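You operate a simulated robot arm through the tools that you are given. There is no shell and no other tool.

The job below is to be done with a simulated robot arm. You get a single attempt, and the scene is never put back.

TASK
Draw a line on sample R 306 with the green test pen: solid goes to pass, beads to hold.
Fine: lay it on the light box first, light off; one line; put the pen back.

Only the result counts: the job must be done as asked and must still hold three seconds after the hand-in. Knocking over, shifting, dropping, spilling or breaking anything else fails it.

THE ROBOT
A 6-joint arm with a two-finger gripper, fixed in place. Base frame: the origin is at the foot of the arm, x ahead of it, y to its left, z up; the work surface is at about z = 0. Units: m, rad, N and s.
With the tool pointing down near the work surface it reaches from about 0.24 to 0.62 m from the base axis. Its first joint turns from -1.152 to 1.152 rad. Payload 1.37 kg.
The TCP is the grasp point between the finger pads, 0.022 m short of the fingertips. In the tool frame z runs along the fingers and y along their closing line. The gripper opens to 0.092 m; its body begins 0.065 m behind the TCP.
Orientation is that of the tool frame in the base frame, as a unit quaternion [x, y, z, w]. With the fingers straight down and closing along the base's y, the tool's x points along the base's -x, its y along +y and its z along -z.

THE INTERFACE
- The arm moves only by the tool apply_moves. Its argument "steps" is a list of rows, each an object of numbers (a shift or turn left out is 0, a gripper value left out holds the last): "rx", "ry", "rz": the turn, a rotation vector about the base's x, y, z in units of 90 degrees (1.0 is 90 degrees); "x", "y", "z": the shift along the base's x, y, z in units of 200 mm (1.0 is 200 mm); "claw": the finger opening in m, from 0 to 0.092. In form: [{"rx": .., "ry": .., "rz": .., "x": .., "y": .., "z": .., "claw": ..}, ...]. A call has 1 to 20 rows; each row is the pose to reach, as a shift and turn from the pose commanded when the call began. A call with a number of a shift or a turn outside -1 to 1 is refused whole. Rows are played at 5 a second. More than 0.05 m and 0.15 rad between two rows, or a gripper value outside its range, and nothing of the call is played. A pose out of reach is approached as far as the arm can. The call stops where the force on the tool passes 40 N (or 10 N more than at its start, if that is more) or the arm is blocked; 0.2 s more then pass. Each finger travels about 0.0599 m/s and halts on what it meets, pressing with about 26 N; the grip force reading is that of the motor and also rises with nothing between the fingers. The clock runs only during rows and for 0.2 s after the last one: add rows that repeat a pose to give the fingers time. It gives the time, the measured TCP pose, the force on the tool (base axes), the opening and the grip force at its end, in the units of the frame above (readings bear some noise), with the torque about the TCP (base axes, N m) and any sound that the robot's microphone picked up.
- Cameras (640 x 400 px; columns grow to the right, rows downward): "scene" is fixed at [0.0446, -0.4314, 0.5762]; the picture's right is [0.73, -0.68, 0.00], its down [-0.42, -0.45, -0.79] and it looks along [0.54, 0.58, -0.62] (base axes); focal length 348 px, centre (320, 200). "wrist" rides on the gripper at [0.071, 0.019, -0.102] in the tool frame; the picture's right is [-0.26, 0.97, 0.00], its down [-0.75, -0.20, -0.63] and it looks along [-0.60, -0.16, 0.78] (tool axes); focal length 280 px, centre (320, 200). There is no depth. A picture from a camera that has moved, and an enlarged one, comes with that camera's place and axes in the base frame and with its lens. The place of the scene camera against the robot may be out by one fixed shift of up to 0.012 m in any direction.
- snapshot(camera): a new picture of that camera. It takes no simulated time.
- close_up(camera, box): a new picture of the part [left, top, right, bottom] of that camera's present view, enlarged. It takes no simulated time.
- close_job(): hands the job in; it is judged then, once.

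Nothing tells you positions but the pictures and the camera data. Unless the task says otherwise, let go and move clear before handing in.

The tools are called after "Emit:" as name(argument=value, ...) on one line, values as JSON. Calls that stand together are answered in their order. apply_moves: Moves the arm, as the interface text tells. Its arguments: {"type":"object","properties":{"steps":{"type":"array","items":{"type":"object","properties":{"rx":{"type":"number"},"ry":{"type":"number"},"rz":{"type":"number"},"x":{"type":"number"},"y":{"type":"number"},"z":{"type":"number"},"claw":{"type":"number"}}}}},"required":["steps"]} The other tools are called the same way: snapshot (camera) takes a picture; close_up (camera, box) takes an enlarged picture of a part of a camera's view; close_job () hands the job in.

At the start:

```text
t: 0.0
position: [0.4768, 0.0072, 0.258]
tcp_rot: [0.0, 1.0, 0.001, 0.0]
wrist_force: [0.1, 0.2, 0.3]
moment: [-0.02, -0.02, -0.01]
opening: 0.0922
grip_force: 0.1
```

scene: 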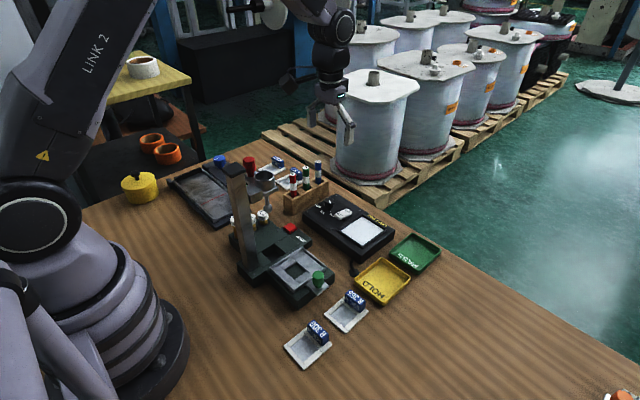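
wrist: 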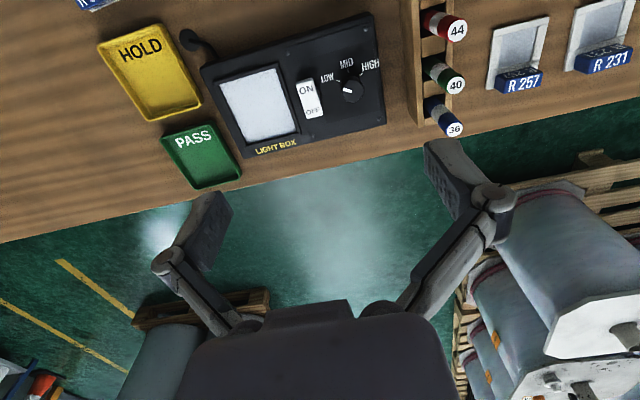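

I see a wooden bench with a light box, PASS and HOLD trays, a pen rack (44 red, 40 green, 36 blue), and several samples in small trays with tags. I'll enlarge the views first to identify sample R 306 and the switch state.

Emit:
close_up(camera="scene", box=[260, 220, 460, 380])

Emit:
close_up(camera="scene", box=[160, 130, 340, 250])

Emit:
close_up(camera="wrist", box=[180, 0, 480, 180])

Emit:
close_up(camera="scene", box=[220, 190, 410, 310])

```text
2.50 times, centred on (360, 300) of scene
camera zoom: at [0.0446, -0.4314, 0.5762], right [0.73, -0.68, 0.0], down [-0.42, -0.45, -0.79], along [0.54, 0.58, -0.62], focal length 869 px, centre (220, -50)
```

zoom: 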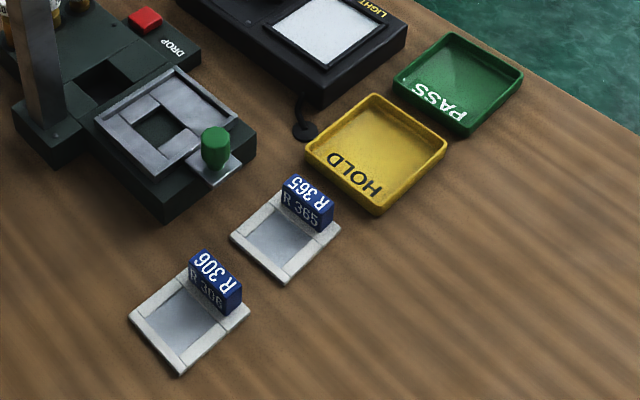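

```text
3.33 times, centred on (250, 190) of scene
camera zoom: at [0.0446, -0.4314, 0.5762], right [0.73, -0.68, 0.0], down [-0.42, -0.45, -0.79], along [0.54, 0.58, -0.62], focal length 1158 px, centre (553, 233)
```

zoom: 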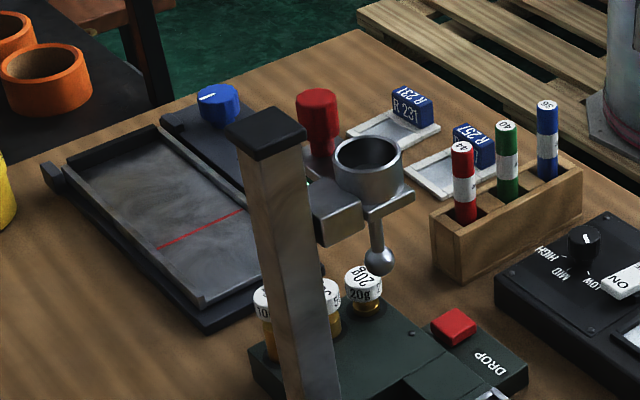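

```text
2.13 times, centred on (330, 90) of wrist
camera zoom: at [0.4067, 0.0274, 0.3599], right [0.26, 0.97, 0.0], down [0.75, -0.2, 0.63], along [0.6, -0.16, -0.78], focal length 598 px, centre (299, 435)
```

zoom: 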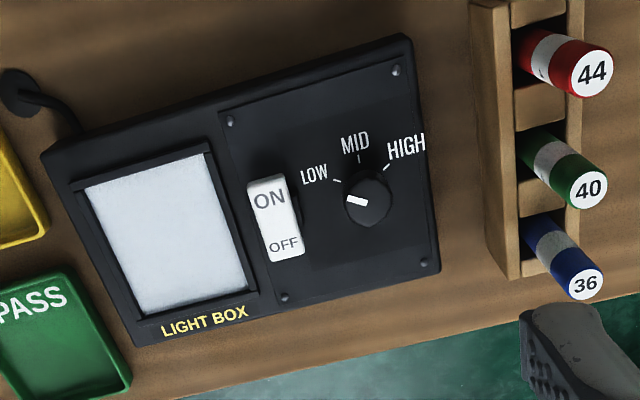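

```text
3.33 times, centred on (315, 250) of scene
camera zoom: at [0.0446, -0.4314, 0.5762], right [0.73, -0.68, 0.0], down [-0.42, -0.45, -0.79], along [0.54, 0.58, -0.62], focal length 1158 px, centre (337, 33)
```

zoom: 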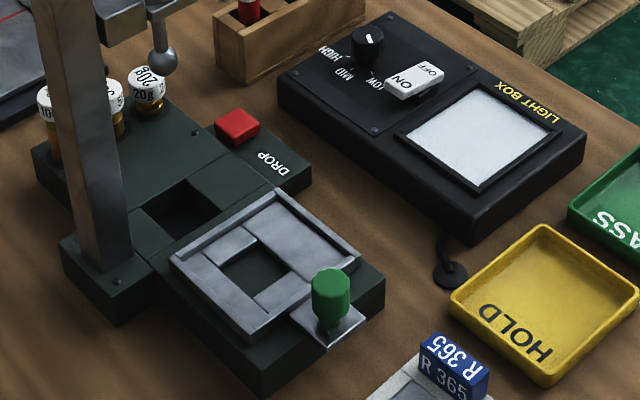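

The white frames with blue tags are roughly 6 cm square; R 306 looks to be near (0.245, -0.18) and the light box plate near (0.50, -0.07). I'll zoom in tightly to learn the rocker's state, the shape of the sample and how the pens sit.

Emit:
close_up(camera="wrist", box=[285, 65, 385, 127])

Emit:
close_up(camera="scene", box=[275, 310, 345, 374])

Emit:
close_up(camera="wrist", box=[470, 0, 640, 106])

Emit:
close_up(camera="scene", box=[275, 155, 335, 215])

Emit:
close_up(camera="scene", box=[315, 195, 405, 265])

Emit:
close_up(camera="wrist", box=[400, 0, 490, 145])

```text
6.40 times, centred on (335, 96) of wrist
camera zoom: at [0.4067, 0.0274, 0.3599], right [0.26, 0.97, 0.0], down [0.75, -0.2, 0.63], along [0.6, -0.16, -0.78], focal length 1794 px, centre (224, 866)
```

zoom: 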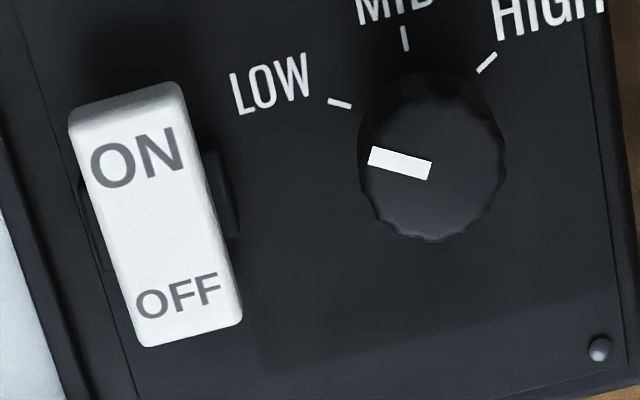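

```text
6.25 times, centred on (310, 342) of scene
camera zoom: at [0.0446, -0.4314, 0.5762], right [0.73, -0.68, 0.0], down [-0.42, -0.45, -0.79], along [0.54, 0.58, -0.62], focal length 2172 px, centre (382, -688)
```

zoom: 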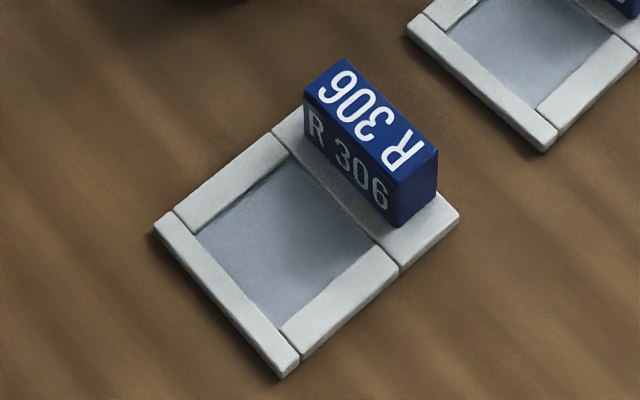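

```text
3.76 times, centred on (555, 53) of wrist
camera zoom: at [0.4067, 0.0274, 0.3599], right [0.26, 0.97, 0.0], down [0.75, -0.2, 0.63], along [0.6, -0.16, -0.78], focal length 1056 px, centre (-565, 753)
```

zoom: 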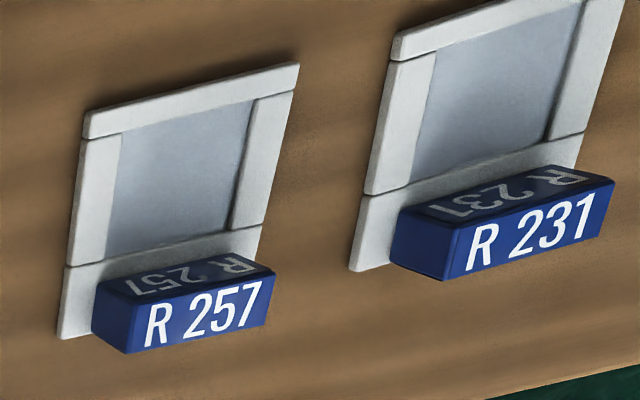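

```text
6.67 times, centred on (305, 185) of scene
camera zoom: at [0.0446, -0.4314, 0.5762], right [0.73, -0.68, 0.0], down [-0.42, -0.45, -0.79], along [0.54, 0.58, -0.62], focal length 2317 px, centre (420, 300)
```

zoom: 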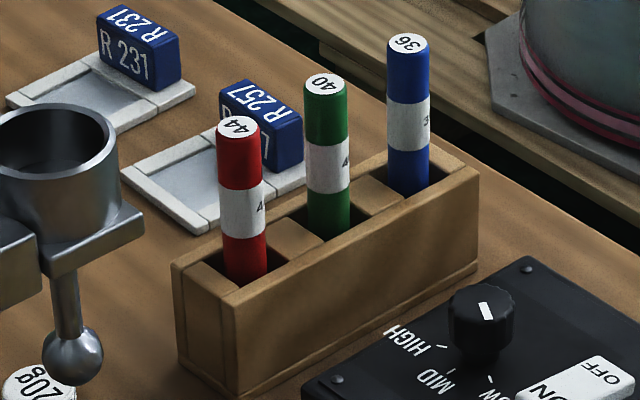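

```text
5.71 times, centred on (360, 230) of scene
camera zoom: at [0.0446, -0.4314, 0.5762], right [0.73, -0.68, 0.0], down [-0.42, -0.45, -0.79], along [0.54, 0.58, -0.62], focal length 1986 px, centre (91, 29)
```

zoom: 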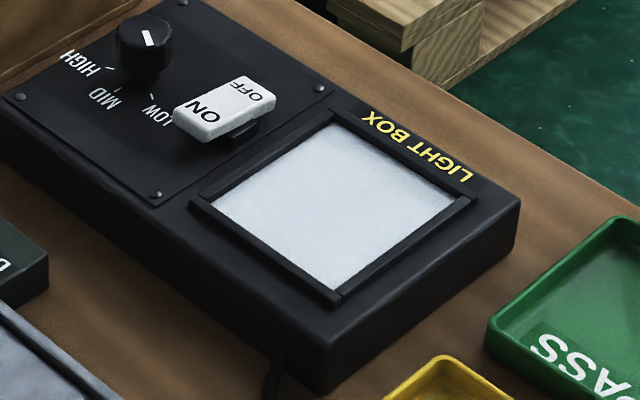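

```text
2.76 times, centred on (445, 72) of wrist
camera zoom: at [0.4067, 0.0274, 0.3599], right [0.26, 0.97, 0.0], down [0.75, -0.2, 0.63], along [0.6, -0.16, -0.78], focal length 774 px, centre (-25, 552)
```

zoom: 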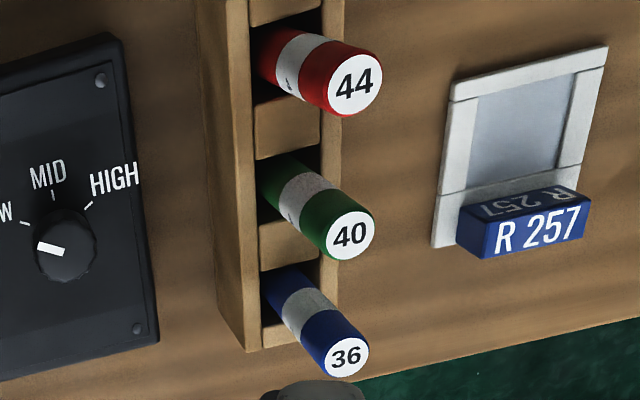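

The rocker appears to be pressed at its OFF end (ON end raised), and the sample is a rigid frame with a film window and an upright tag block on its +x edge, about 64 x 55 mm. Next I'll raise the arm and swing it with a 90° yaw to look at R 306 and the trays with the wrist camera.

Emit:
apply_moves(steps=[{"rz": 0.0625, "x": -0.05, "y": -0.08, "z": 0.05}, {"rz": 0.125, "x": -0.11, "y": -0.18, "z": 0.1}, {"rz": 0.1875, "x": -0.17, "y": -0.28, "z": 0.15}, {"rz": 0.25, "x": -0.23, "y": -0.38, "z": 0.2}, {"rz": 0.3125, "x": -0.29, "y": -0.48, "z": 0.25}, {"rz": 0.375, "x": -0.35, "y": -0.58, "z": 0.25}, {"rz": 0.4375, "x": -0.4, "y": -0.67, "z": 0.25}, {"rz": 0.5, "x": -0.45, "y": -0.75, "z": 0.25}])

```text
t: 1.8
position: [0.3872, -0.1436, 0.3086]
tcp_rot: [-0.384, 0.923, 0.001, 0.0]
wrist_force: [-0.1, -0.9, -1.1]
moment: [-0.02, 0.01, -0.03]
opening: 0.0921
grip_force: 0.1
```

The arm is now clear and partway turned, all readings calm. I'll finish the yaw and move over the near right side to view R 306.

Emit:
apply_moves(steps=[{"rz": 0.0625, "x": -0.05, "y": -0.07}, {"rz": 0.125, "x": -0.1, "y": -0.13}, {"rz": 0.1875, "x": -0.16, "y": -0.2}, {"rz": 0.25, "x": -0.22, "y": -0.27}, {"rz": 0.3125, "x": -0.27, "y": -0.34}, {"rz": 0.375, "x": -0.33, "y": -0.4}, {"rz": 0.4375, "x": -0.38, "y": -0.47}, {"rz": 0.5, "x": -0.435, "y": -0.535}])

Emit:
snapshot(camera="wrist")

Emit:
snapshot(camera="scene")

```text
t: 3.6
position: [0.2982, -0.2496, 0.3067]
tcp_rot: [0.708, -0.706, 0.0, 0.001]
wrist_force: [0.1, 0.1, 0.2]
moment: [-0.02, -0.04, 0.01]
opening: 0.0921
grip_force: 0.1
```

```text
taken
camera wrist: at [0.2807, -0.3204, 0.4096], right [-0.97, 0.26, 0.0], down [0.2, 0.75, 0.62], along [0.16, 0.6, -0.78], focal length 280 px, centre (320, 200)
```

wrist: 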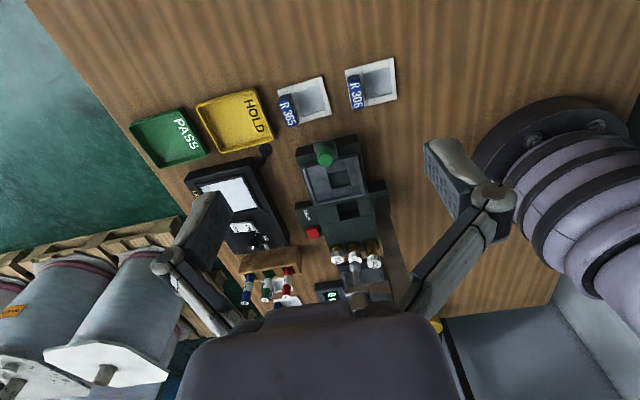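

```text
taken
```

scene: 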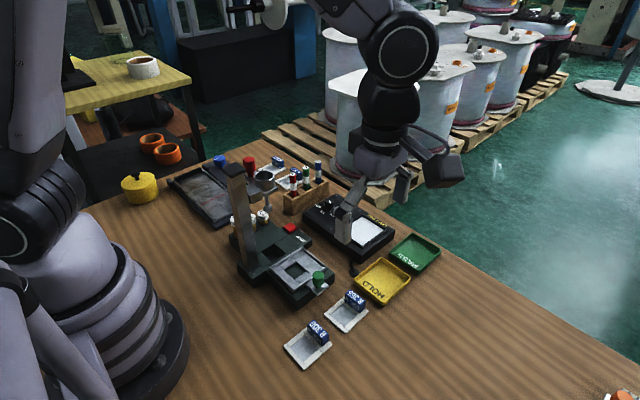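

From here I can see both samples, both trays, the light box and the rack. I'll zoom in on each for measurement.

Emit:
close_up(camera="wrist", box=[330, 45, 410, 115])

Emit:
close_up(camera="wrist", box=[120, 70, 340, 180])

Emit:
close_up(camera="wrist", box=[175, 145, 305, 265])

Emit:
close_up(camera="wrist", box=[230, 235, 330, 310])

```text
5.71 times, centred on (370, 80) of wrist
camera zoom: at [0.2807, -0.3204, 0.4096], right [-0.97, 0.26, 0.0], down [0.2, 0.75, 0.62], along [0.16, 0.6, -0.78], focal length 1602 px, centre (34, 886)
```

zoom: 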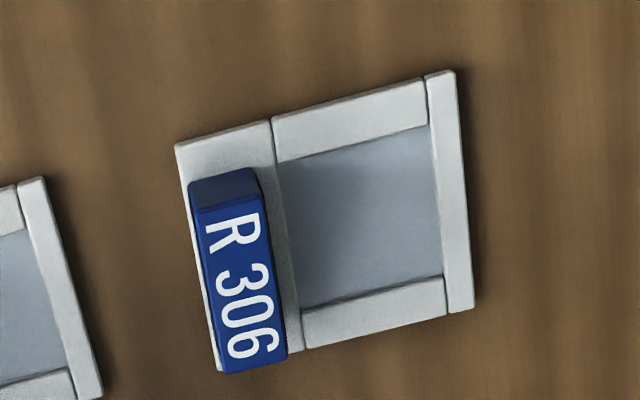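

```text
2.91 times, centred on (230, 125) of wrist
camera zoom: at [0.2807, -0.3204, 0.4096], right [-0.97, 0.26, 0.0], down [0.2, 0.75, 0.62], along [0.16, 0.6, -0.78], focal length 816 px, centre (582, 418)
```

zoom: 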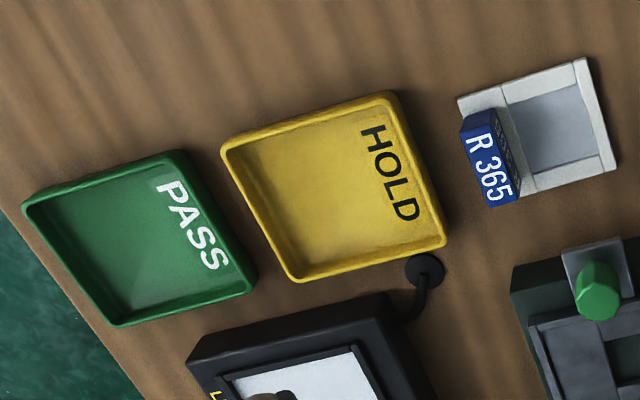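

```text
3.33 times, centred on (240, 205) of wrist
camera zoom: at [0.2807, -0.3204, 0.4096], right [-0.97, 0.26, 0.0], down [0.2, 0.75, 0.62], along [0.16, 0.6, -0.78], focal length 935 px, centre (587, 183)
```

zoom: 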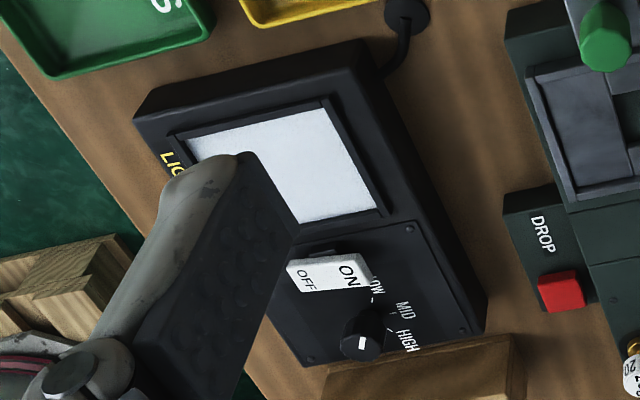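

```text
5.33 times, centred on (280, 272) of wrist
camera zoom: at [0.2807, -0.3204, 0.4096], right [-0.97, 0.26, 0.0], down [0.2, 0.75, 0.62], along [0.16, 0.6, -0.78], focal length 1495 px, centre (533, -187)
```

zoom: 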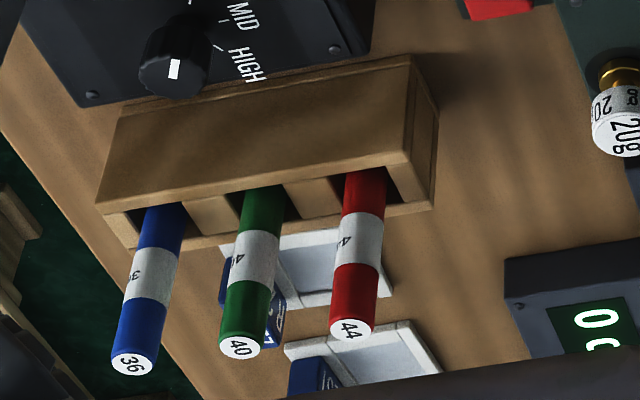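

R 306 measures at about x 0.21–0.275, y -0.215 – -0.159 with its tag centred near (0.266, -0.187), top at z≈0.028; the green pen top is at about (0.506, 0.119, 0.112). Next I'll check the rocker tilt and the tray and rack heights in tight zooms.

Emit:
close_up(camera="scene", box=[335, 202, 365, 222])

Emit:
close_up(camera="wrist", box=[205, 205, 265, 250])

Emit:
close_up(camera="scene", box=[345, 225, 445, 310])

Emit:
close_up(camera="wrist", box=[180, 170, 300, 240])

```text
16.00 times, centred on (350, 212) of scene
camera zoom: at [0.0446, -0.4314, 0.5762], right [0.73, -0.68, 0.0], down [-0.42, -0.45, -0.79], along [0.54, 0.58, -0.62], focal length 5560 px, centre (-160, 8)
```

zoom: 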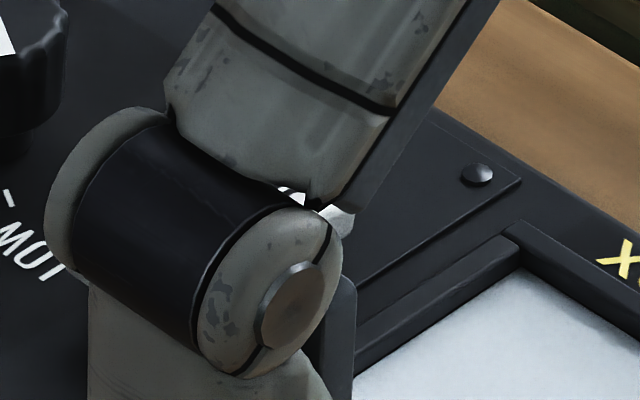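

```text
8.89 times, centred on (235, 228) of wrist
camera zoom: at [0.2807, -0.3204, 0.4096], right [-0.97, 0.26, 0.0], down [0.2, 0.75, 0.62], along [0.16, 0.6, -0.78], focal length 2492 px, centre (1076, -44)
```

zoom: 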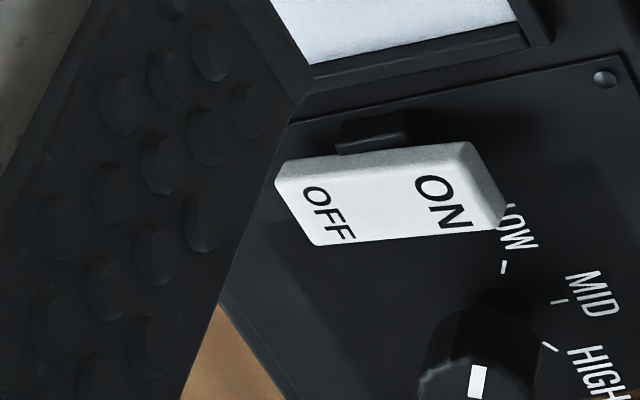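

```text
4.71 times, centred on (395, 268) of scene
camera zoom: at [0.0446, -0.4314, 0.5762], right [0.73, -0.68, 0.0], down [-0.42, -0.45, -0.79], along [0.54, 0.58, -0.62], focal length 1635 px, centre (-33, -118)
```

zoom: 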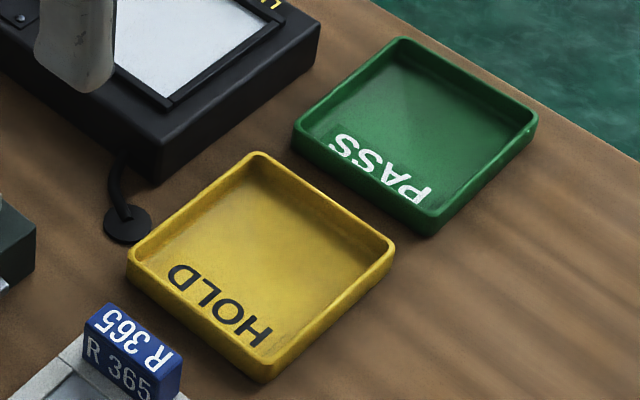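

```text
5.33 times, centred on (240, 205) of wrist
camera zoom: at [0.2807, -0.3204, 0.4096], right [-0.97, 0.26, 0.0], down [0.2, 0.75, 0.62], along [0.16, 0.6, -0.78], focal length 1495 px, centre (747, 173)
```

zoom: 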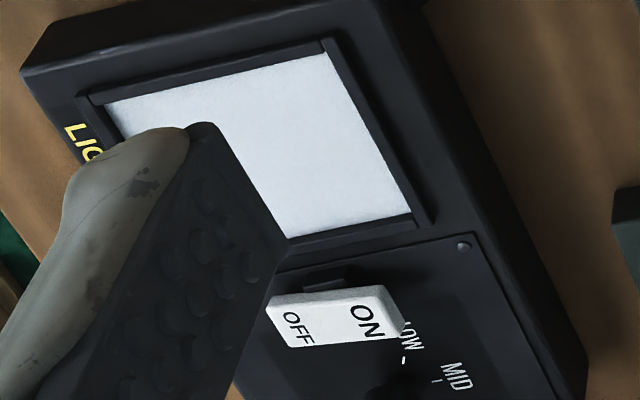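

The ON end of the rocker triangulates about 3 mm higher than the OFF end, so the light is off and I must leave the switch alone. Next I'll turn back to zero yaw and hover above the R 306 tag at about (0.266, -0.187).

Emit:
apply_moves(steps=[{"rz": -0.083, "x": -0.014, "y": 0.026, "z": 0, "claw": 0.07}, {"rz": -0.167, "x": -0.028, "y": 0.052, "z": 0, "claw": 0.07}, {"rz": -0.25, "x": -0.042, "y": 0.078, "z": 0}, {"rz": -0.333, "x": -0.056, "y": 0.105, "z": 0}, {"rz": -0.417, "x": -0.07, "y": 0.131, "z": 0}, {"rz": -0.5, "x": -0.085, "y": 0.157, "z": -0.05}, {"rz": -0.583, "x": -0.099, "y": 0.183, "z": -0.15}, {"rz": -0.667, "x": -0.113, "y": 0.209, "z": -0.25}, {"rz": -0.75, "x": -0.127, "y": 0.235, "z": -0.35}, {"rz": -0.833, "x": -0.141, "y": 0.262, "z": -0.45}, {"rz": -0.917, "x": -0.155, "y": 0.288, "z": -0.55}, {"rz": -1.0, "x": -0.169, "y": 0.314, "z": -0.65}, {"rz": -1.0, "x": -0.169, "y": 0.314, "z": -0.79}])

Emit:
snapshot(camera="wrist")

Emit:
snapshot(camera="scene")

```text
t: 6.4
position: [0.2657, -0.1843, 0.1478]
tcp_rot: [0.001, 1.0, 0.0, 0.0]
wrist_force: [-0.2, 0.1, 0.4]
moment: [0.02, -0.01, 0.01]
opening: 0.0696
grip_force: 0.1
```

```text
taken
camera wrist: at [0.1958, -0.164, 0.2502], right [0.26, 0.96, 0.0], down [0.75, -0.21, 0.62], along [0.6, -0.16, -0.78], focal length 280 px, centre (320, 200)
```

wrist: 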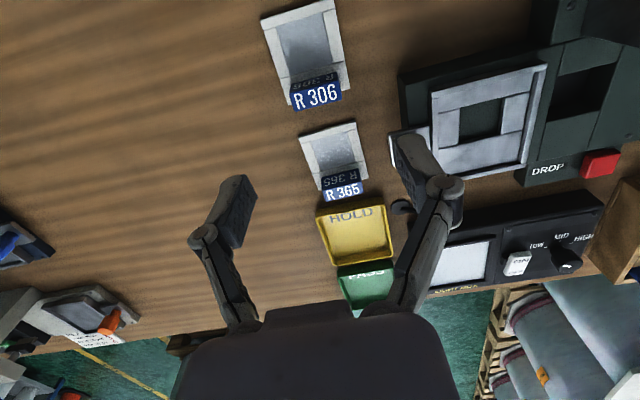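

```text
taken
```

scene: 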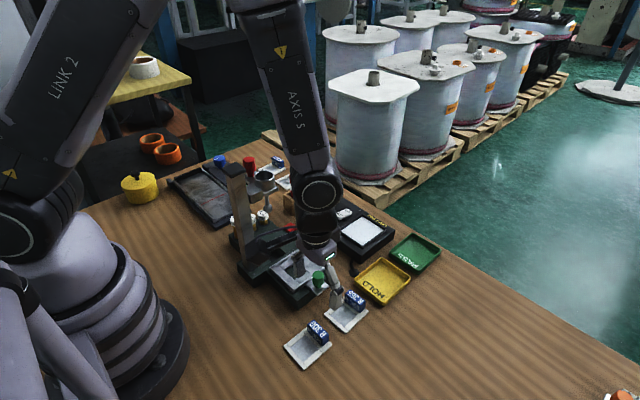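

I'm hovering over the tag; the fingers straddle it symmetrically in view. I'll zoom in to refine the tag position before going down.

Emit:
close_up(camera="wrist", box=[250, 0, 380, 115])

Emit:
close_up(camera="wrist", box=[0, 190, 160, 350])

Emit:
close_up(camera="scene", box=[270, 220, 370, 380])

```text
3.48 times, centred on (315, 58) of wrist
camera zoom: at [0.1958, -0.164, 0.2502], right [0.26, 0.96, 0.0], down [0.75, -0.21, 0.62], along [0.6, -0.16, -0.78], focal length 975 px, centre (337, 696)
```

zoom: 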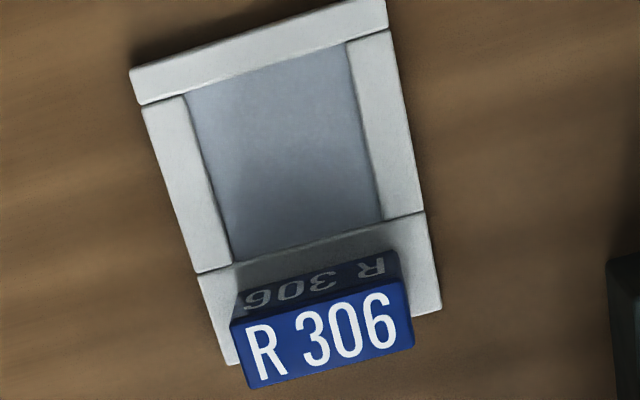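

```text
2.50 times, centred on (80, 270) of wrist
camera zoom: at [0.1958, -0.164, 0.2502], right [0.26, 0.96, 0.0], down [0.75, -0.21, 0.62], along [0.6, -0.16, -0.78], focal length 701 px, centre (920, 25)
```

zoom: 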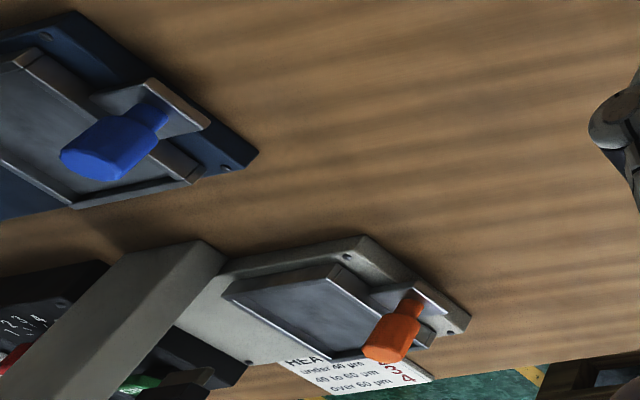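

```text
2.50 times, centred on (320, 300) of scene
camera zoom: at [0.0446, -0.4314, 0.5762], right [0.73, -0.68, 0.0], down [-0.42, -0.45, -0.79], along [0.54, 0.58, -0.62], focal length 869 px, centre (320, -50)
```

zoom: 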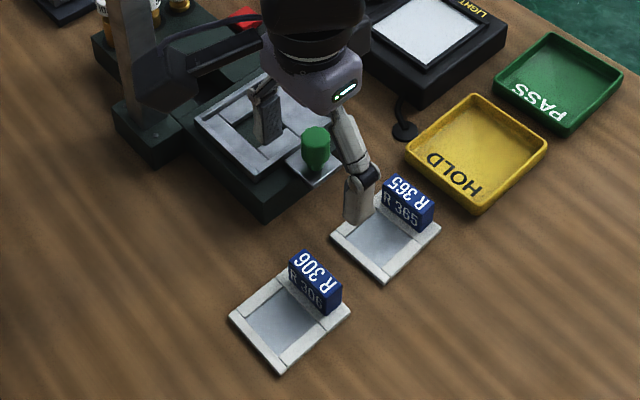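

The tag centre refines to (0.266, -0.186), with its top near z = 0.028. I'll descend so the fingertips sit about 16 mm above the bench, level with the upper half of the tag, then close on it.

Emit:
apply_moves(steps=[{"y": 0.004, "z": -0.15}, {"y": 0.004, "z": -0.3}, {"y": 0.004, "z": -0.42}, {"y": 0.004, "z": -0.5}, {"y": 0.004, "z": -0.56}, {"y": 0.004, "z": -0.56}])

Emit:
snapshot(camera="wrist")

Emit:
close_up(camera="scene", box=[250, 270, 370, 380])

```text
t: 7.8
position: [0.2676, -0.1854, 0.0373]
tcp_rot: [0.0, 1.0, 0.0, 0.0]
wrist_force: [-0.6, 0.0, -0.2]
moment: [-0.02, 0.0, 0.01]
opening: 0.0701
grip_force: 0.0
```

```text
taken
camera wrist: at [0.1978, -0.1655, 0.1387], right [0.26, 0.97, 0.0], down [0.75, -0.2, 0.63], along [0.6, -0.16, -0.78], focal length 280 px, centre (320, 200)
```

wrist: 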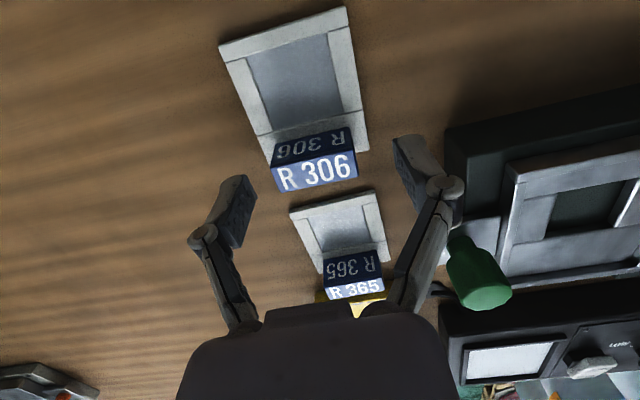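

```text
3.64 times, centred on (310, 325) of scene
camera zoom: at [0.0446, -0.4314, 0.5762], right [0.73, -0.68, 0.0], down [-0.42, -0.45, -0.79], along [0.54, 0.58, -0.62], focal length 1264 px, centre (356, -254)
```

zoom: 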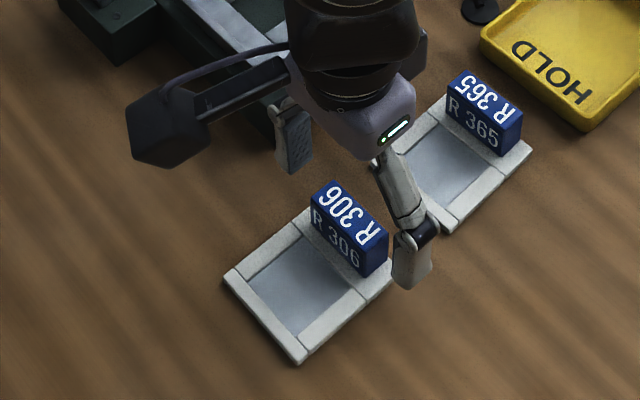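

The open fingers straddle the tag with nothing touched. I'll close on it now.

Emit:
apply_moves(steps=[{"claw": 0.05}, {"claw": 0.03}, {"claw": 0.03}, {"claw": 0.03}])

Emit:
snapshot(camera="wrist")

```text
t: 8.8
position: [0.2681, -0.1848, 0.0364]
tcp_rot: [0.0, 1.0, 0.0, 0.0]
wrist_force: [0.9, -0.3, 3.8]
moment: [-0.08, 0.03, 0.01]
opening: 0.0389
grip_force: 26.4
```

```text
taken
camera wrist: at [0.1979, -0.1655, 0.139], right [0.26, 0.97, 0.0], down [0.75, -0.2, 0.63], along [0.6, -0.16, -0.78], focal length 280 px, centre (320, 200)
```

wrist: 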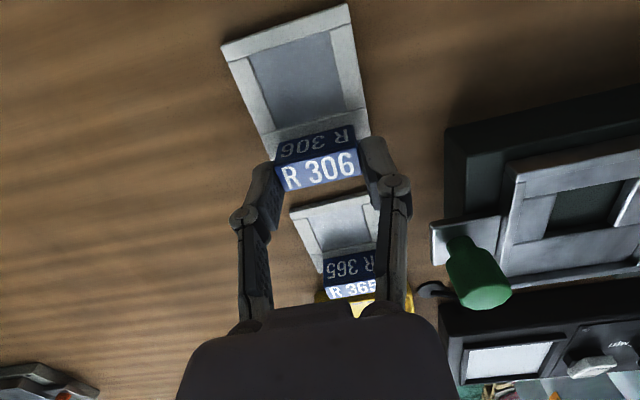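

The tag is held (opening 38.9 mm, 26 N). I'll lift straight up in small steps and check that the sample stays level.

Emit:
apply_moves(steps=[{"z": 0.03}, {"z": 0.08}, {"z": 0.15}, {"z": 0.3}, {"z": 0.45}, {"z": 0.6}, {"z": 0.75}, {"z": 0.75}])

Emit:
snapshot(camera="wrist")

Emit:
snapshot(camera="scene")

```text
t: 10.6
position: [0.2687, -0.1848, 0.1875]
tcp_rot: [-0.001, 1.0, 0.0, -0.001]
wrist_force: [0.7, 0.6, 0.0]
moment: [-0.02, -0.01, 0.01]
opening: 0.0301
grip_force: 0.1
```

```text
taken
camera wrist: at [0.1975, -0.1649, 0.2891], right [0.26, 0.97, 0.0], down [0.75, -0.2, 0.62], along [0.6, -0.16, -0.78], focal length 280 px, centre (320, 200)
```

wrist: 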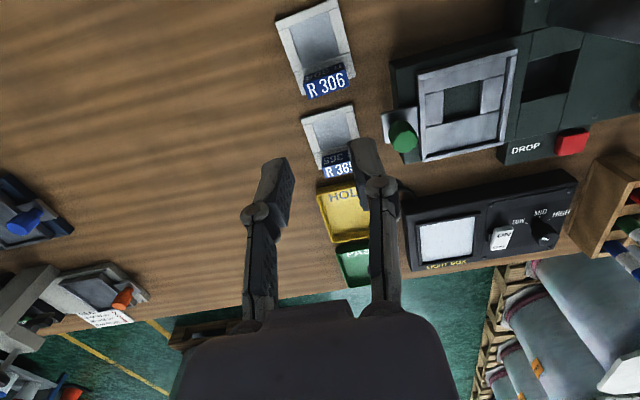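

```text
taken
```

scene: 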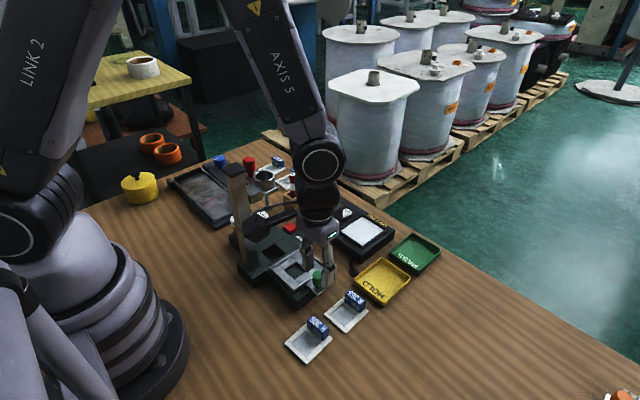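

The fingers slipped off the tag as I lifted; R 306 looks to have stayed on the bench. I'll check whether it moved or was tilted.

Emit:
close_up(camera="wrist", box=[260, 0, 370, 110])

Emit:
close_up(camera="scene", box=[275, 310, 345, 374])

Emit:
close_up(camera="wrist", box=[220, 130, 430, 330])

```text
3.64 times, centred on (315, 55) of wrist
camera zoom: at [0.1975, -0.1649, 0.2891], right [0.26, 0.97, 0.0], down [0.75, -0.2, 0.62], along [0.6, -0.16, -0.78], focal length 1020 px, centre (338, 727)
```

zoom: 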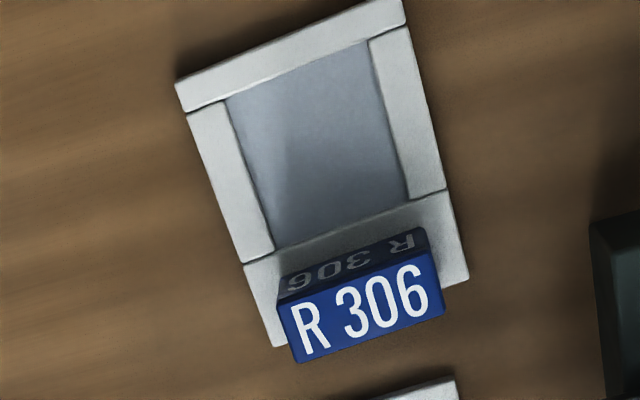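

```text
6.25 times, centred on (310, 342) of scene
camera zoom: at [0.0446, -0.4314, 0.5762], right [0.73, -0.68, 0.0], down [-0.42, -0.45, -0.79], along [0.54, 0.58, -0.62], focal length 2172 px, centre (382, -688)
```

zoom: 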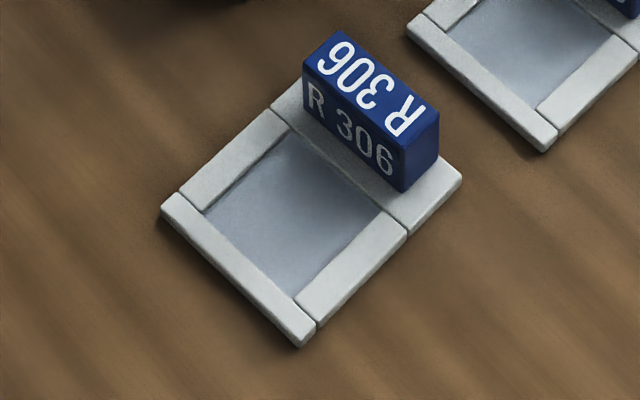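

```text
2.00 times, centred on (325, 230) of wrist
camera zoom: at [0.1975, -0.1649, 0.2891], right [0.26, 0.97, 0.0], down [0.75, -0.2, 0.62], along [0.6, -0.16, -0.78], focal length 561 px, centre (310, 140)
```

zoom: 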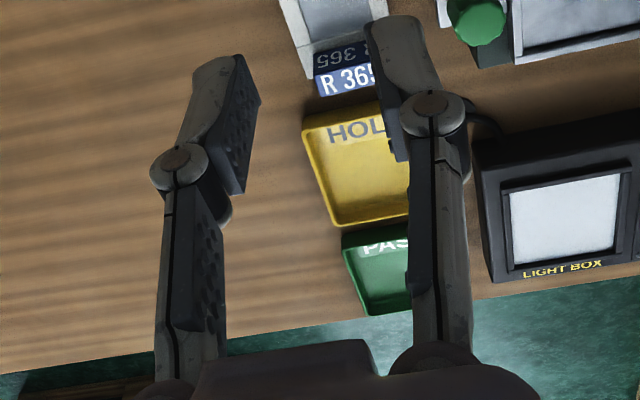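

R 306 is upright but slid about 7 mm and turned ~3°; its tag is now centred near (0.273, -0.179). A deeper grip across the tag's thickness (closing along x) will hold much better, so I'll yaw 93° at this height.

Emit:
apply_moves(steps=[{"rz": 0.07, "x": 0.005, "y": 0.005, "claw": 0.04}, {"rz": 0.14, "x": 0.01, "y": 0.01}, {"rz": 0.21, "x": 0.015, "y": 0.015}, {"rz": 0.28, "x": 0.02, "y": 0.02}, {"rz": 0.35, "x": 0.025, "y": 0.025}, {"rz": 0.42, "x": 0.03, "y": 0.03}, {"rz": 0.49, "x": 0.0345, "y": 0.036}, {"rz": 0.55, "x": 0.0345, "y": 0.036}])

Emit:
apply_moves(steps=[{"rz": 0.07}, {"rz": 0.14}, {"rz": 0.21}, {"rz": 0.28}, {"rz": 0.35}, {"rz": 0.42}, {"rz": 0.48}, {"rz": 0.48, "z": -0.2}, {"rz": 0.48, "z": -0.3}, {"rz": 0.48, "z": -0.3}])

Emit:
snapshot(camera="wrist")

Emit:
close_up(camera="scene", box=[250, 240, 390, 380])

```text
t: 12.4
position: [0.2743, -0.1791, 0.1877]
tcp_rot: [-0.42, 0.908, 0.0, 0.0]
wrist_force: [0.2, 0.5, -0.1]
moment: [-0.02, 0.01, 0.02]
opening: 0.0399
grip_force: 0.0
```

```text
t: 14.6
position: [0.2738, -0.1797, 0.1276]
tcp_rot: [0.723, -0.69, 0.0, 0.0]
wrist_force: [0.7, 0.3, 1.1]
moment: [0.0, 0.01, -0.02]
opening: 0.04
grip_force: 0.1
```

```text
taken
camera wrist: at [0.2591, -0.2506, 0.2298], right [-0.98, 0.22, 0.0], down [0.17, 0.76, 0.62], along [0.14, 0.61, -0.78], focal length 280 px, centre (320, 200)
```

wrist: 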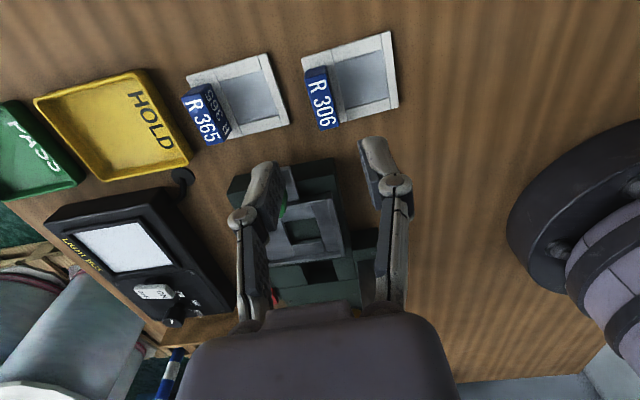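

```text
2.86 times, centred on (320, 310) of scene
camera zoom: at [0.0446, -0.4314, 0.5762], right [0.73, -0.68, 0.0], down [-0.42, -0.45, -0.79], along [0.54, 0.58, -0.62], focal length 993 px, centre (320, -114)
```

zoom: 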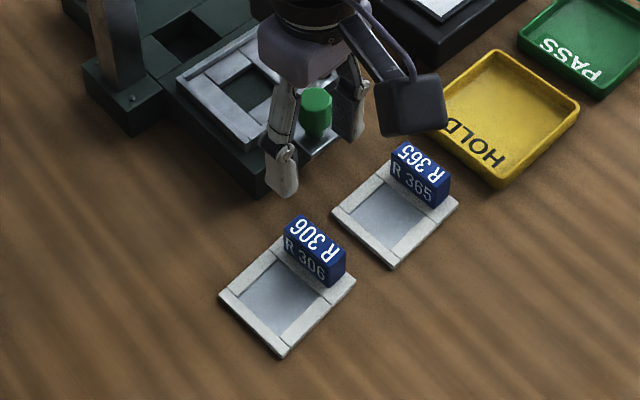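

I'm above the tag with the fingers now closing along x. One zoom to confirm the fine alignment before descending.

Emit:
close_up(camera="wrist", box=[280, 20, 420, 150])

```text
3.08 times, centred on (350, 85) of wrist
camera zoom: at [0.2591, -0.2506, 0.2298], right [-0.98, 0.22, 0.0], down [0.17, 0.76, 0.62], along [0.14, 0.61, -0.78], focal length 863 px, centre (228, 554)
```

zoom: 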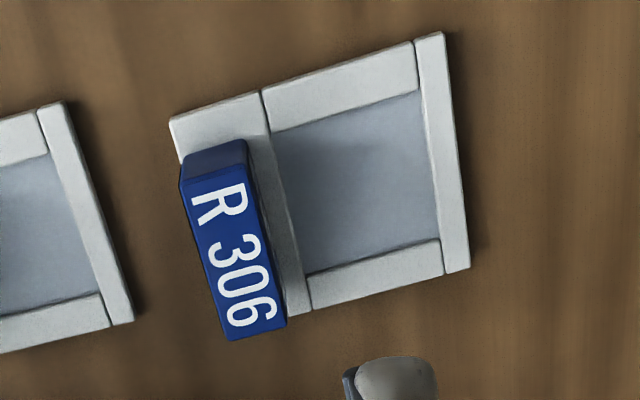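

The tag centre is at (0.2723, -0.1796), about 2 mm from the actual TCP. I'll correct and descend deep on the tag, keeping the tips about 10 mm above the bench.

Emit:
apply_moves(steps=[{"x": -0.01, "y": -0.002, "z": -0.1, "claw": 0.034}, {"x": -0.01, "y": -0.002, "z": -0.25}, {"x": -0.01, "y": -0.002, "z": -0.36}, {"x": -0.01, "y": -0.002, "z": -0.43}, {"x": -0.01, "y": -0.002, "z": -0.47}, {"x": -0.01, "y": -0.002, "z": -0.47}])

Emit:
snapshot(camera="wrist")

Emit:
close_up(camera="scene", box=[270, 290, 370, 370])

```text
t: 16.0
position: [0.2693, -0.1772, 0.0326]
tcp_rot: [0.724, -0.69, 0.0, 0.0]
wrist_force: [-0.6, -0.2, 0.5]
moment: [0.0, 0.04, 0.0]
opening: 0.0341
grip_force: 0.0
```

```text
taken
camera wrist: at [0.2546, -0.2483, 0.1343], right [-0.98, 0.22, 0.0], down [0.17, 0.76, 0.63], along [0.14, 0.61, -0.78], focal length 280 px, centre (320, 200)
```

wrist: 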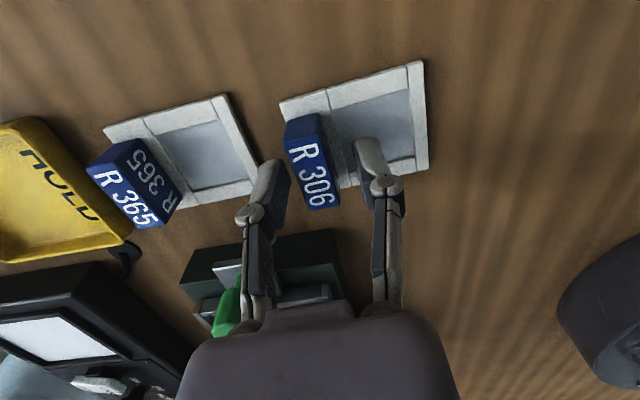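

```text
5.00 times, centred on (320, 330) of scene
camera zoom: at [0.0446, -0.4314, 0.5762], right [0.73, -0.68, 0.0], down [-0.42, -0.45, -0.79], along [0.54, 0.58, -0.62], focal length 1738 px, centre (320, -450)
```

zoom: 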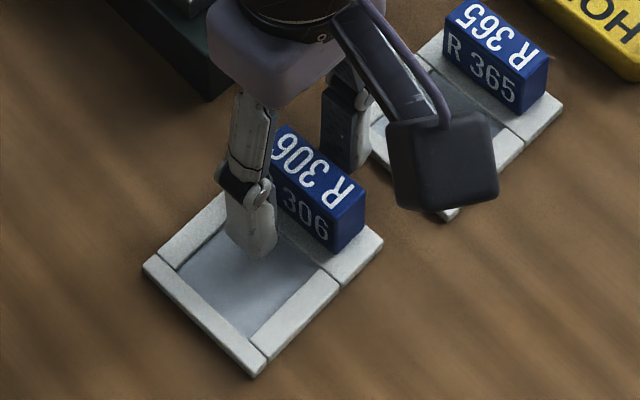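

The fingers straddle the tag's thickness with tips above the frame, slightly off-centre. I'll nudge about 2 mm and close.

Emit:
apply_moves(steps=[{"x": 0.009, "y": -0.01}, {"x": 0.009, "y": -0.01}, {"x": 0.009, "y": -0.01, "claw": 0.02}, {"x": 0.009, "y": -0.01, "claw": 0.005}, {"x": 0.009, "y": -0.01, "claw": 0.0}, {"x": 0.009, "y": -0.01, "claw": 0.0}])

Emit:
snapshot(camera="wrist")

```text
t: 17.4
position: [0.2713, -0.1794, 0.0337]
tcp_rot: [0.723, -0.691, 0.0, 0.0]
wrist_force: [-0.1, -1.7, 0.0]
moment: [-0.04, 0.01, 0.01]
opening: 0.015
grip_force: 26.0
```

```text
taken
camera wrist: at [0.2561, -0.2507, 0.1344], right [-0.98, 0.22, 0.0], down [0.17, 0.76, 0.63], along [0.14, 0.61, -0.78], focal length 280 px, centre (320, 200)
```

wrist: 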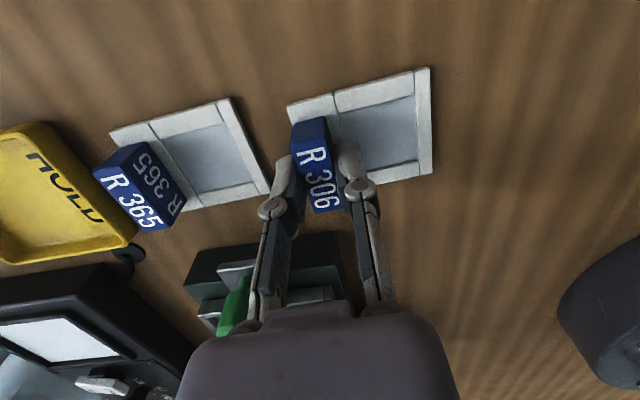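

The tag is gripped at 15 mm with 26 N. I'll lift just 12 mm slowly and check it stays in the grip.

Emit:
apply_moves(steps=[{"z": 0.01}, {"z": 0.02}, {"z": 0.03}, {"z": 0.04}, {"z": 0.05}, {"z": 0.06}, {"z": 0.06}])

Emit:
snapshot(camera="wrist")

Emit:
close_up(camera="scene", box=[270, 290, 370, 370])

```text
t: 19.0
position: [0.2735, -0.1803, 0.0453]
tcp_rot: [0.723, -0.69, -0.001, -0.001]
wrist_force: [0.5, 0.8, -1.2]
moment: [0.02, -0.05, 0.0]
opening: 0.0148
grip_force: 26.3
```

```text
taken
camera wrist: at [0.2578, -0.2512, 0.1469], right [-0.98, 0.22, 0.0], down [0.17, 0.76, 0.63], along [0.14, 0.61, -0.78], focal length 280 px, centre (320, 200)
```

wrist: 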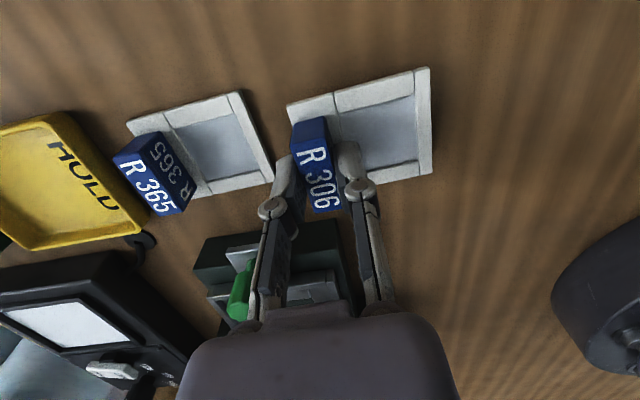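

```text
5.00 times, centred on (320, 330) of scene
camera zoom: at [0.0446, -0.4314, 0.5762], right [0.73, -0.68, 0.0], down [-0.42, -0.45, -0.79], along [0.54, 0.58, -0.62], focal length 1738 px, centre (320, -450)
```

zoom: 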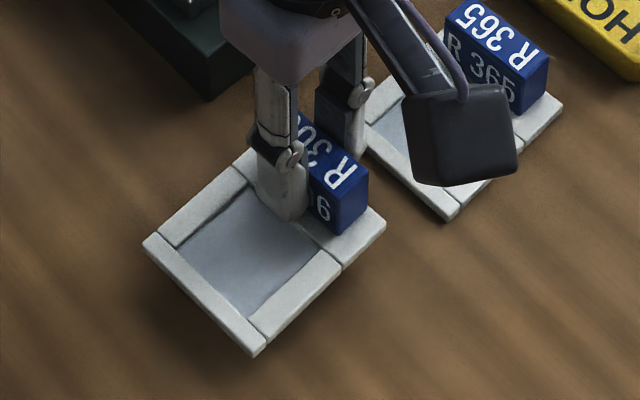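

The sample hangs level, about 1 N of weight and a firm grip. I'll lift it to about z = 0.2 and carry it gently toward the light box.

Emit:
apply_moves(steps=[{"z": 0.08}, {"z": 0.18}, {"z": 0.28}, {"z": 0.38}, {"z": 0.48}, {"z": 0.58}, {"z": 0.68}, {"z": 0.77}, {"x": 0.08, "y": 0.033, "z": 0.77}, {"x": 0.18, "y": 0.075, "z": 0.77}, {"x": 0.28, "y": 0.117, "z": 0.77}, {"x": 0.38, "y": 0.159, "z": 0.77}, {"x": 0.48, "y": 0.2, "z": 0.77}, {"x": 0.56, "y": 0.234, "z": 0.77}, {"x": 0.6, "y": 0.25, "z": 0.77}])

Emit:
snapshot(camera="wrist")

```text
t: 22.2
position: [0.3924, -0.1301, 0.1978]
tcp_rot: [0.724, -0.69, -0.001, 0.0]
wrist_force: [0.3, -0.3, 1.0]
moment: [0.02, 0.01, -0.03]
opening: 0.0151
grip_force: 25.6
```

```text
taken
camera wrist: at [0.3768, -0.2018, 0.3009], right [-0.98, 0.22, 0.0], down [0.17, 0.76, 0.63], along [0.13, 0.61, -0.78], focal length 280 px, centre (320, 200)
```

wrist: 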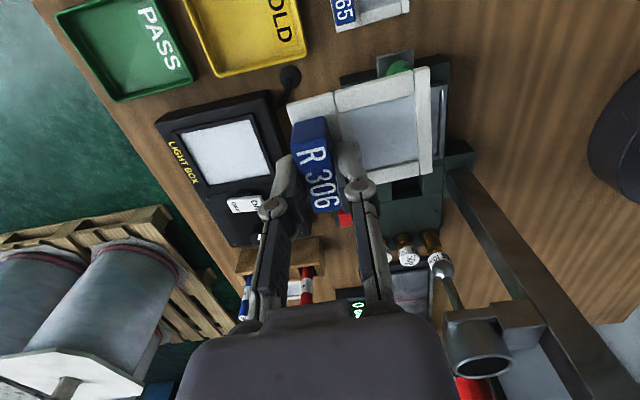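

The sample is steady in the grip. I'll carry on to above the light box, straightening the yaw by 3°, and pause there for an alignment check.

Emit:
apply_moves(steps=[{"rz": -0.005, "x": 0.08, "y": 0.033}, {"rz": -0.01, "x": 0.18, "y": 0.075}, {"rz": -0.015, "x": 0.28, "y": 0.117}, {"rz": -0.02, "x": 0.38, "y": 0.159}, {"rz": -0.025, "x": 0.48, "y": 0.2}, {"rz": -0.03, "x": 0.58, "y": 0.242}, {"rz": -0.03, "x": 0.66, "y": 0.276}, {"rz": -0.03, "x": 0.698, "y": 0.292}, {"rz": -0.03, "x": 0.698, "y": 0.292, "z": -0.1}, {"rz": -0.03, "x": 0.698, "y": 0.292, "z": -0.2}, {"rz": -0.03, "x": 0.698, "y": 0.292, "z": -0.3}, {"rz": -0.03, "x": 0.698, "y": 0.292, "z": -0.4}, {"rz": -0.03, "x": 0.698, "y": 0.292, "z": -0.4}])

Emit:
snapshot(camera="wrist")

Emit:
close_up(camera="scene", box=[300, 160, 440, 280])

```text
t: 25.0
position: [0.5303, -0.0716, 0.1196]
tcp_rot: [0.708, -0.707, 0.0, 0.0]
wrist_force: [0.5, 1.0, -0.9]
moment: [-0.01, 0.03, -0.02]
opening: 0.015
grip_force: 25.5
```

```text
taken
camera wrist: at [0.5136, -0.1418, 0.2215], right [-0.97, 0.26, 0.0], down [0.2, 0.75, 0.63], along [0.16, 0.6, -0.78], focal length 280 px, centre (320, 200)
```

wrist: 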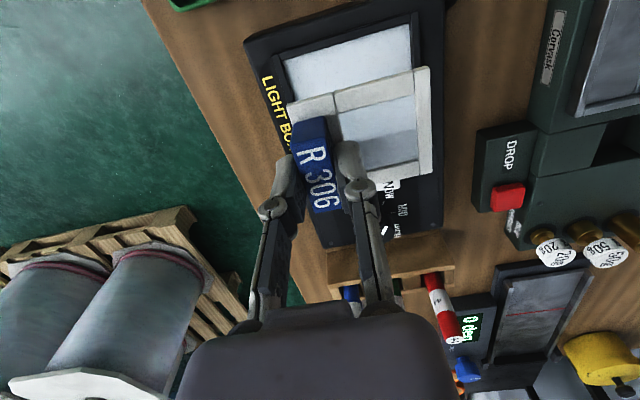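

```text
3.33 times, centred on (370, 220) of scene
camera zoom: at [0.0446, -0.4314, 0.5762], right [0.73, -0.68, 0.0], down [-0.42, -0.45, -0.79], along [0.54, 0.58, -0.62], focal length 1158 px, centre (153, 133)
```

zoom: 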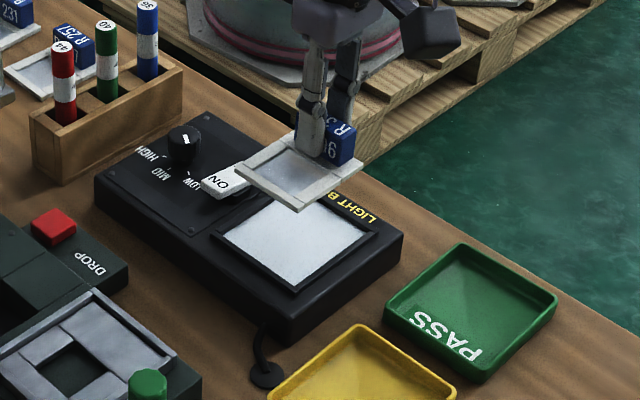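

The held sample's outline computes to x 0.476–0.540, y -0.100 – -0.043, about 2 mm too far in +y for the plate centre. I'll shift that and lower to just above the plate.

Emit:
apply_moves(steps=[{"y": -0.011, "z": -0.06}, {"y": -0.011, "z": -0.12}, {"y": -0.011, "z": -0.18}, {"y": -0.011, "z": -0.22}, {"y": -0.011, "z": -0.245}, {"y": -0.011, "z": -0.245}])

Emit:
snapshot(camera="wrist")

Emit:
close_up(camera="scene", box=[310, 180, 420, 270])

```text
t: 26.4
position: [0.5314, -0.0749, 0.07]
tcp_rot: [0.707, -0.707, 0.0, 0.0]
wrist_force: [0.2, -0.1, -0.7]
moment: [-0.02, -0.01, -0.02]
opening: 0.0149
grip_force: 26.4
```

```text
taken
camera wrist: at [0.5126, -0.1451, 0.172], right [-0.97, 0.26, 0.0], down [0.2, 0.75, 0.62], along [0.16, 0.6, -0.78], focal length 280 px, centre (320, 200)
```

wrist: 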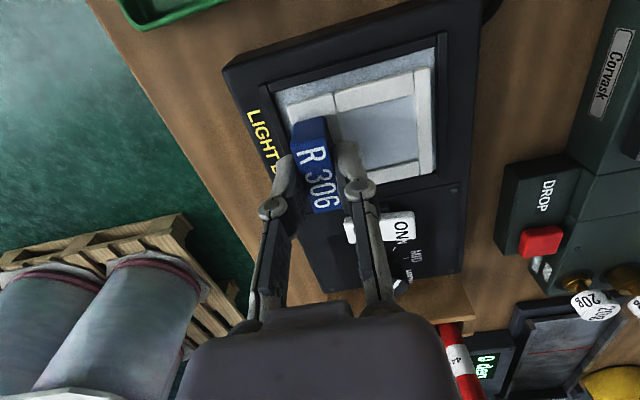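

```text
4.44 times, centred on (365, 225) of scene
camera zoom: at [0.0446, -0.4314, 0.5762], right [0.73, -0.68, 0.0], down [-0.42, -0.45, -0.79], along [0.54, 0.58, -0.62], focal length 1544 px, centre (120, 89)
```

zoom: 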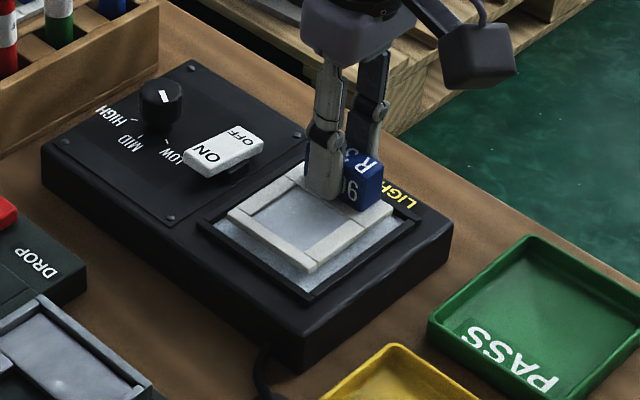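

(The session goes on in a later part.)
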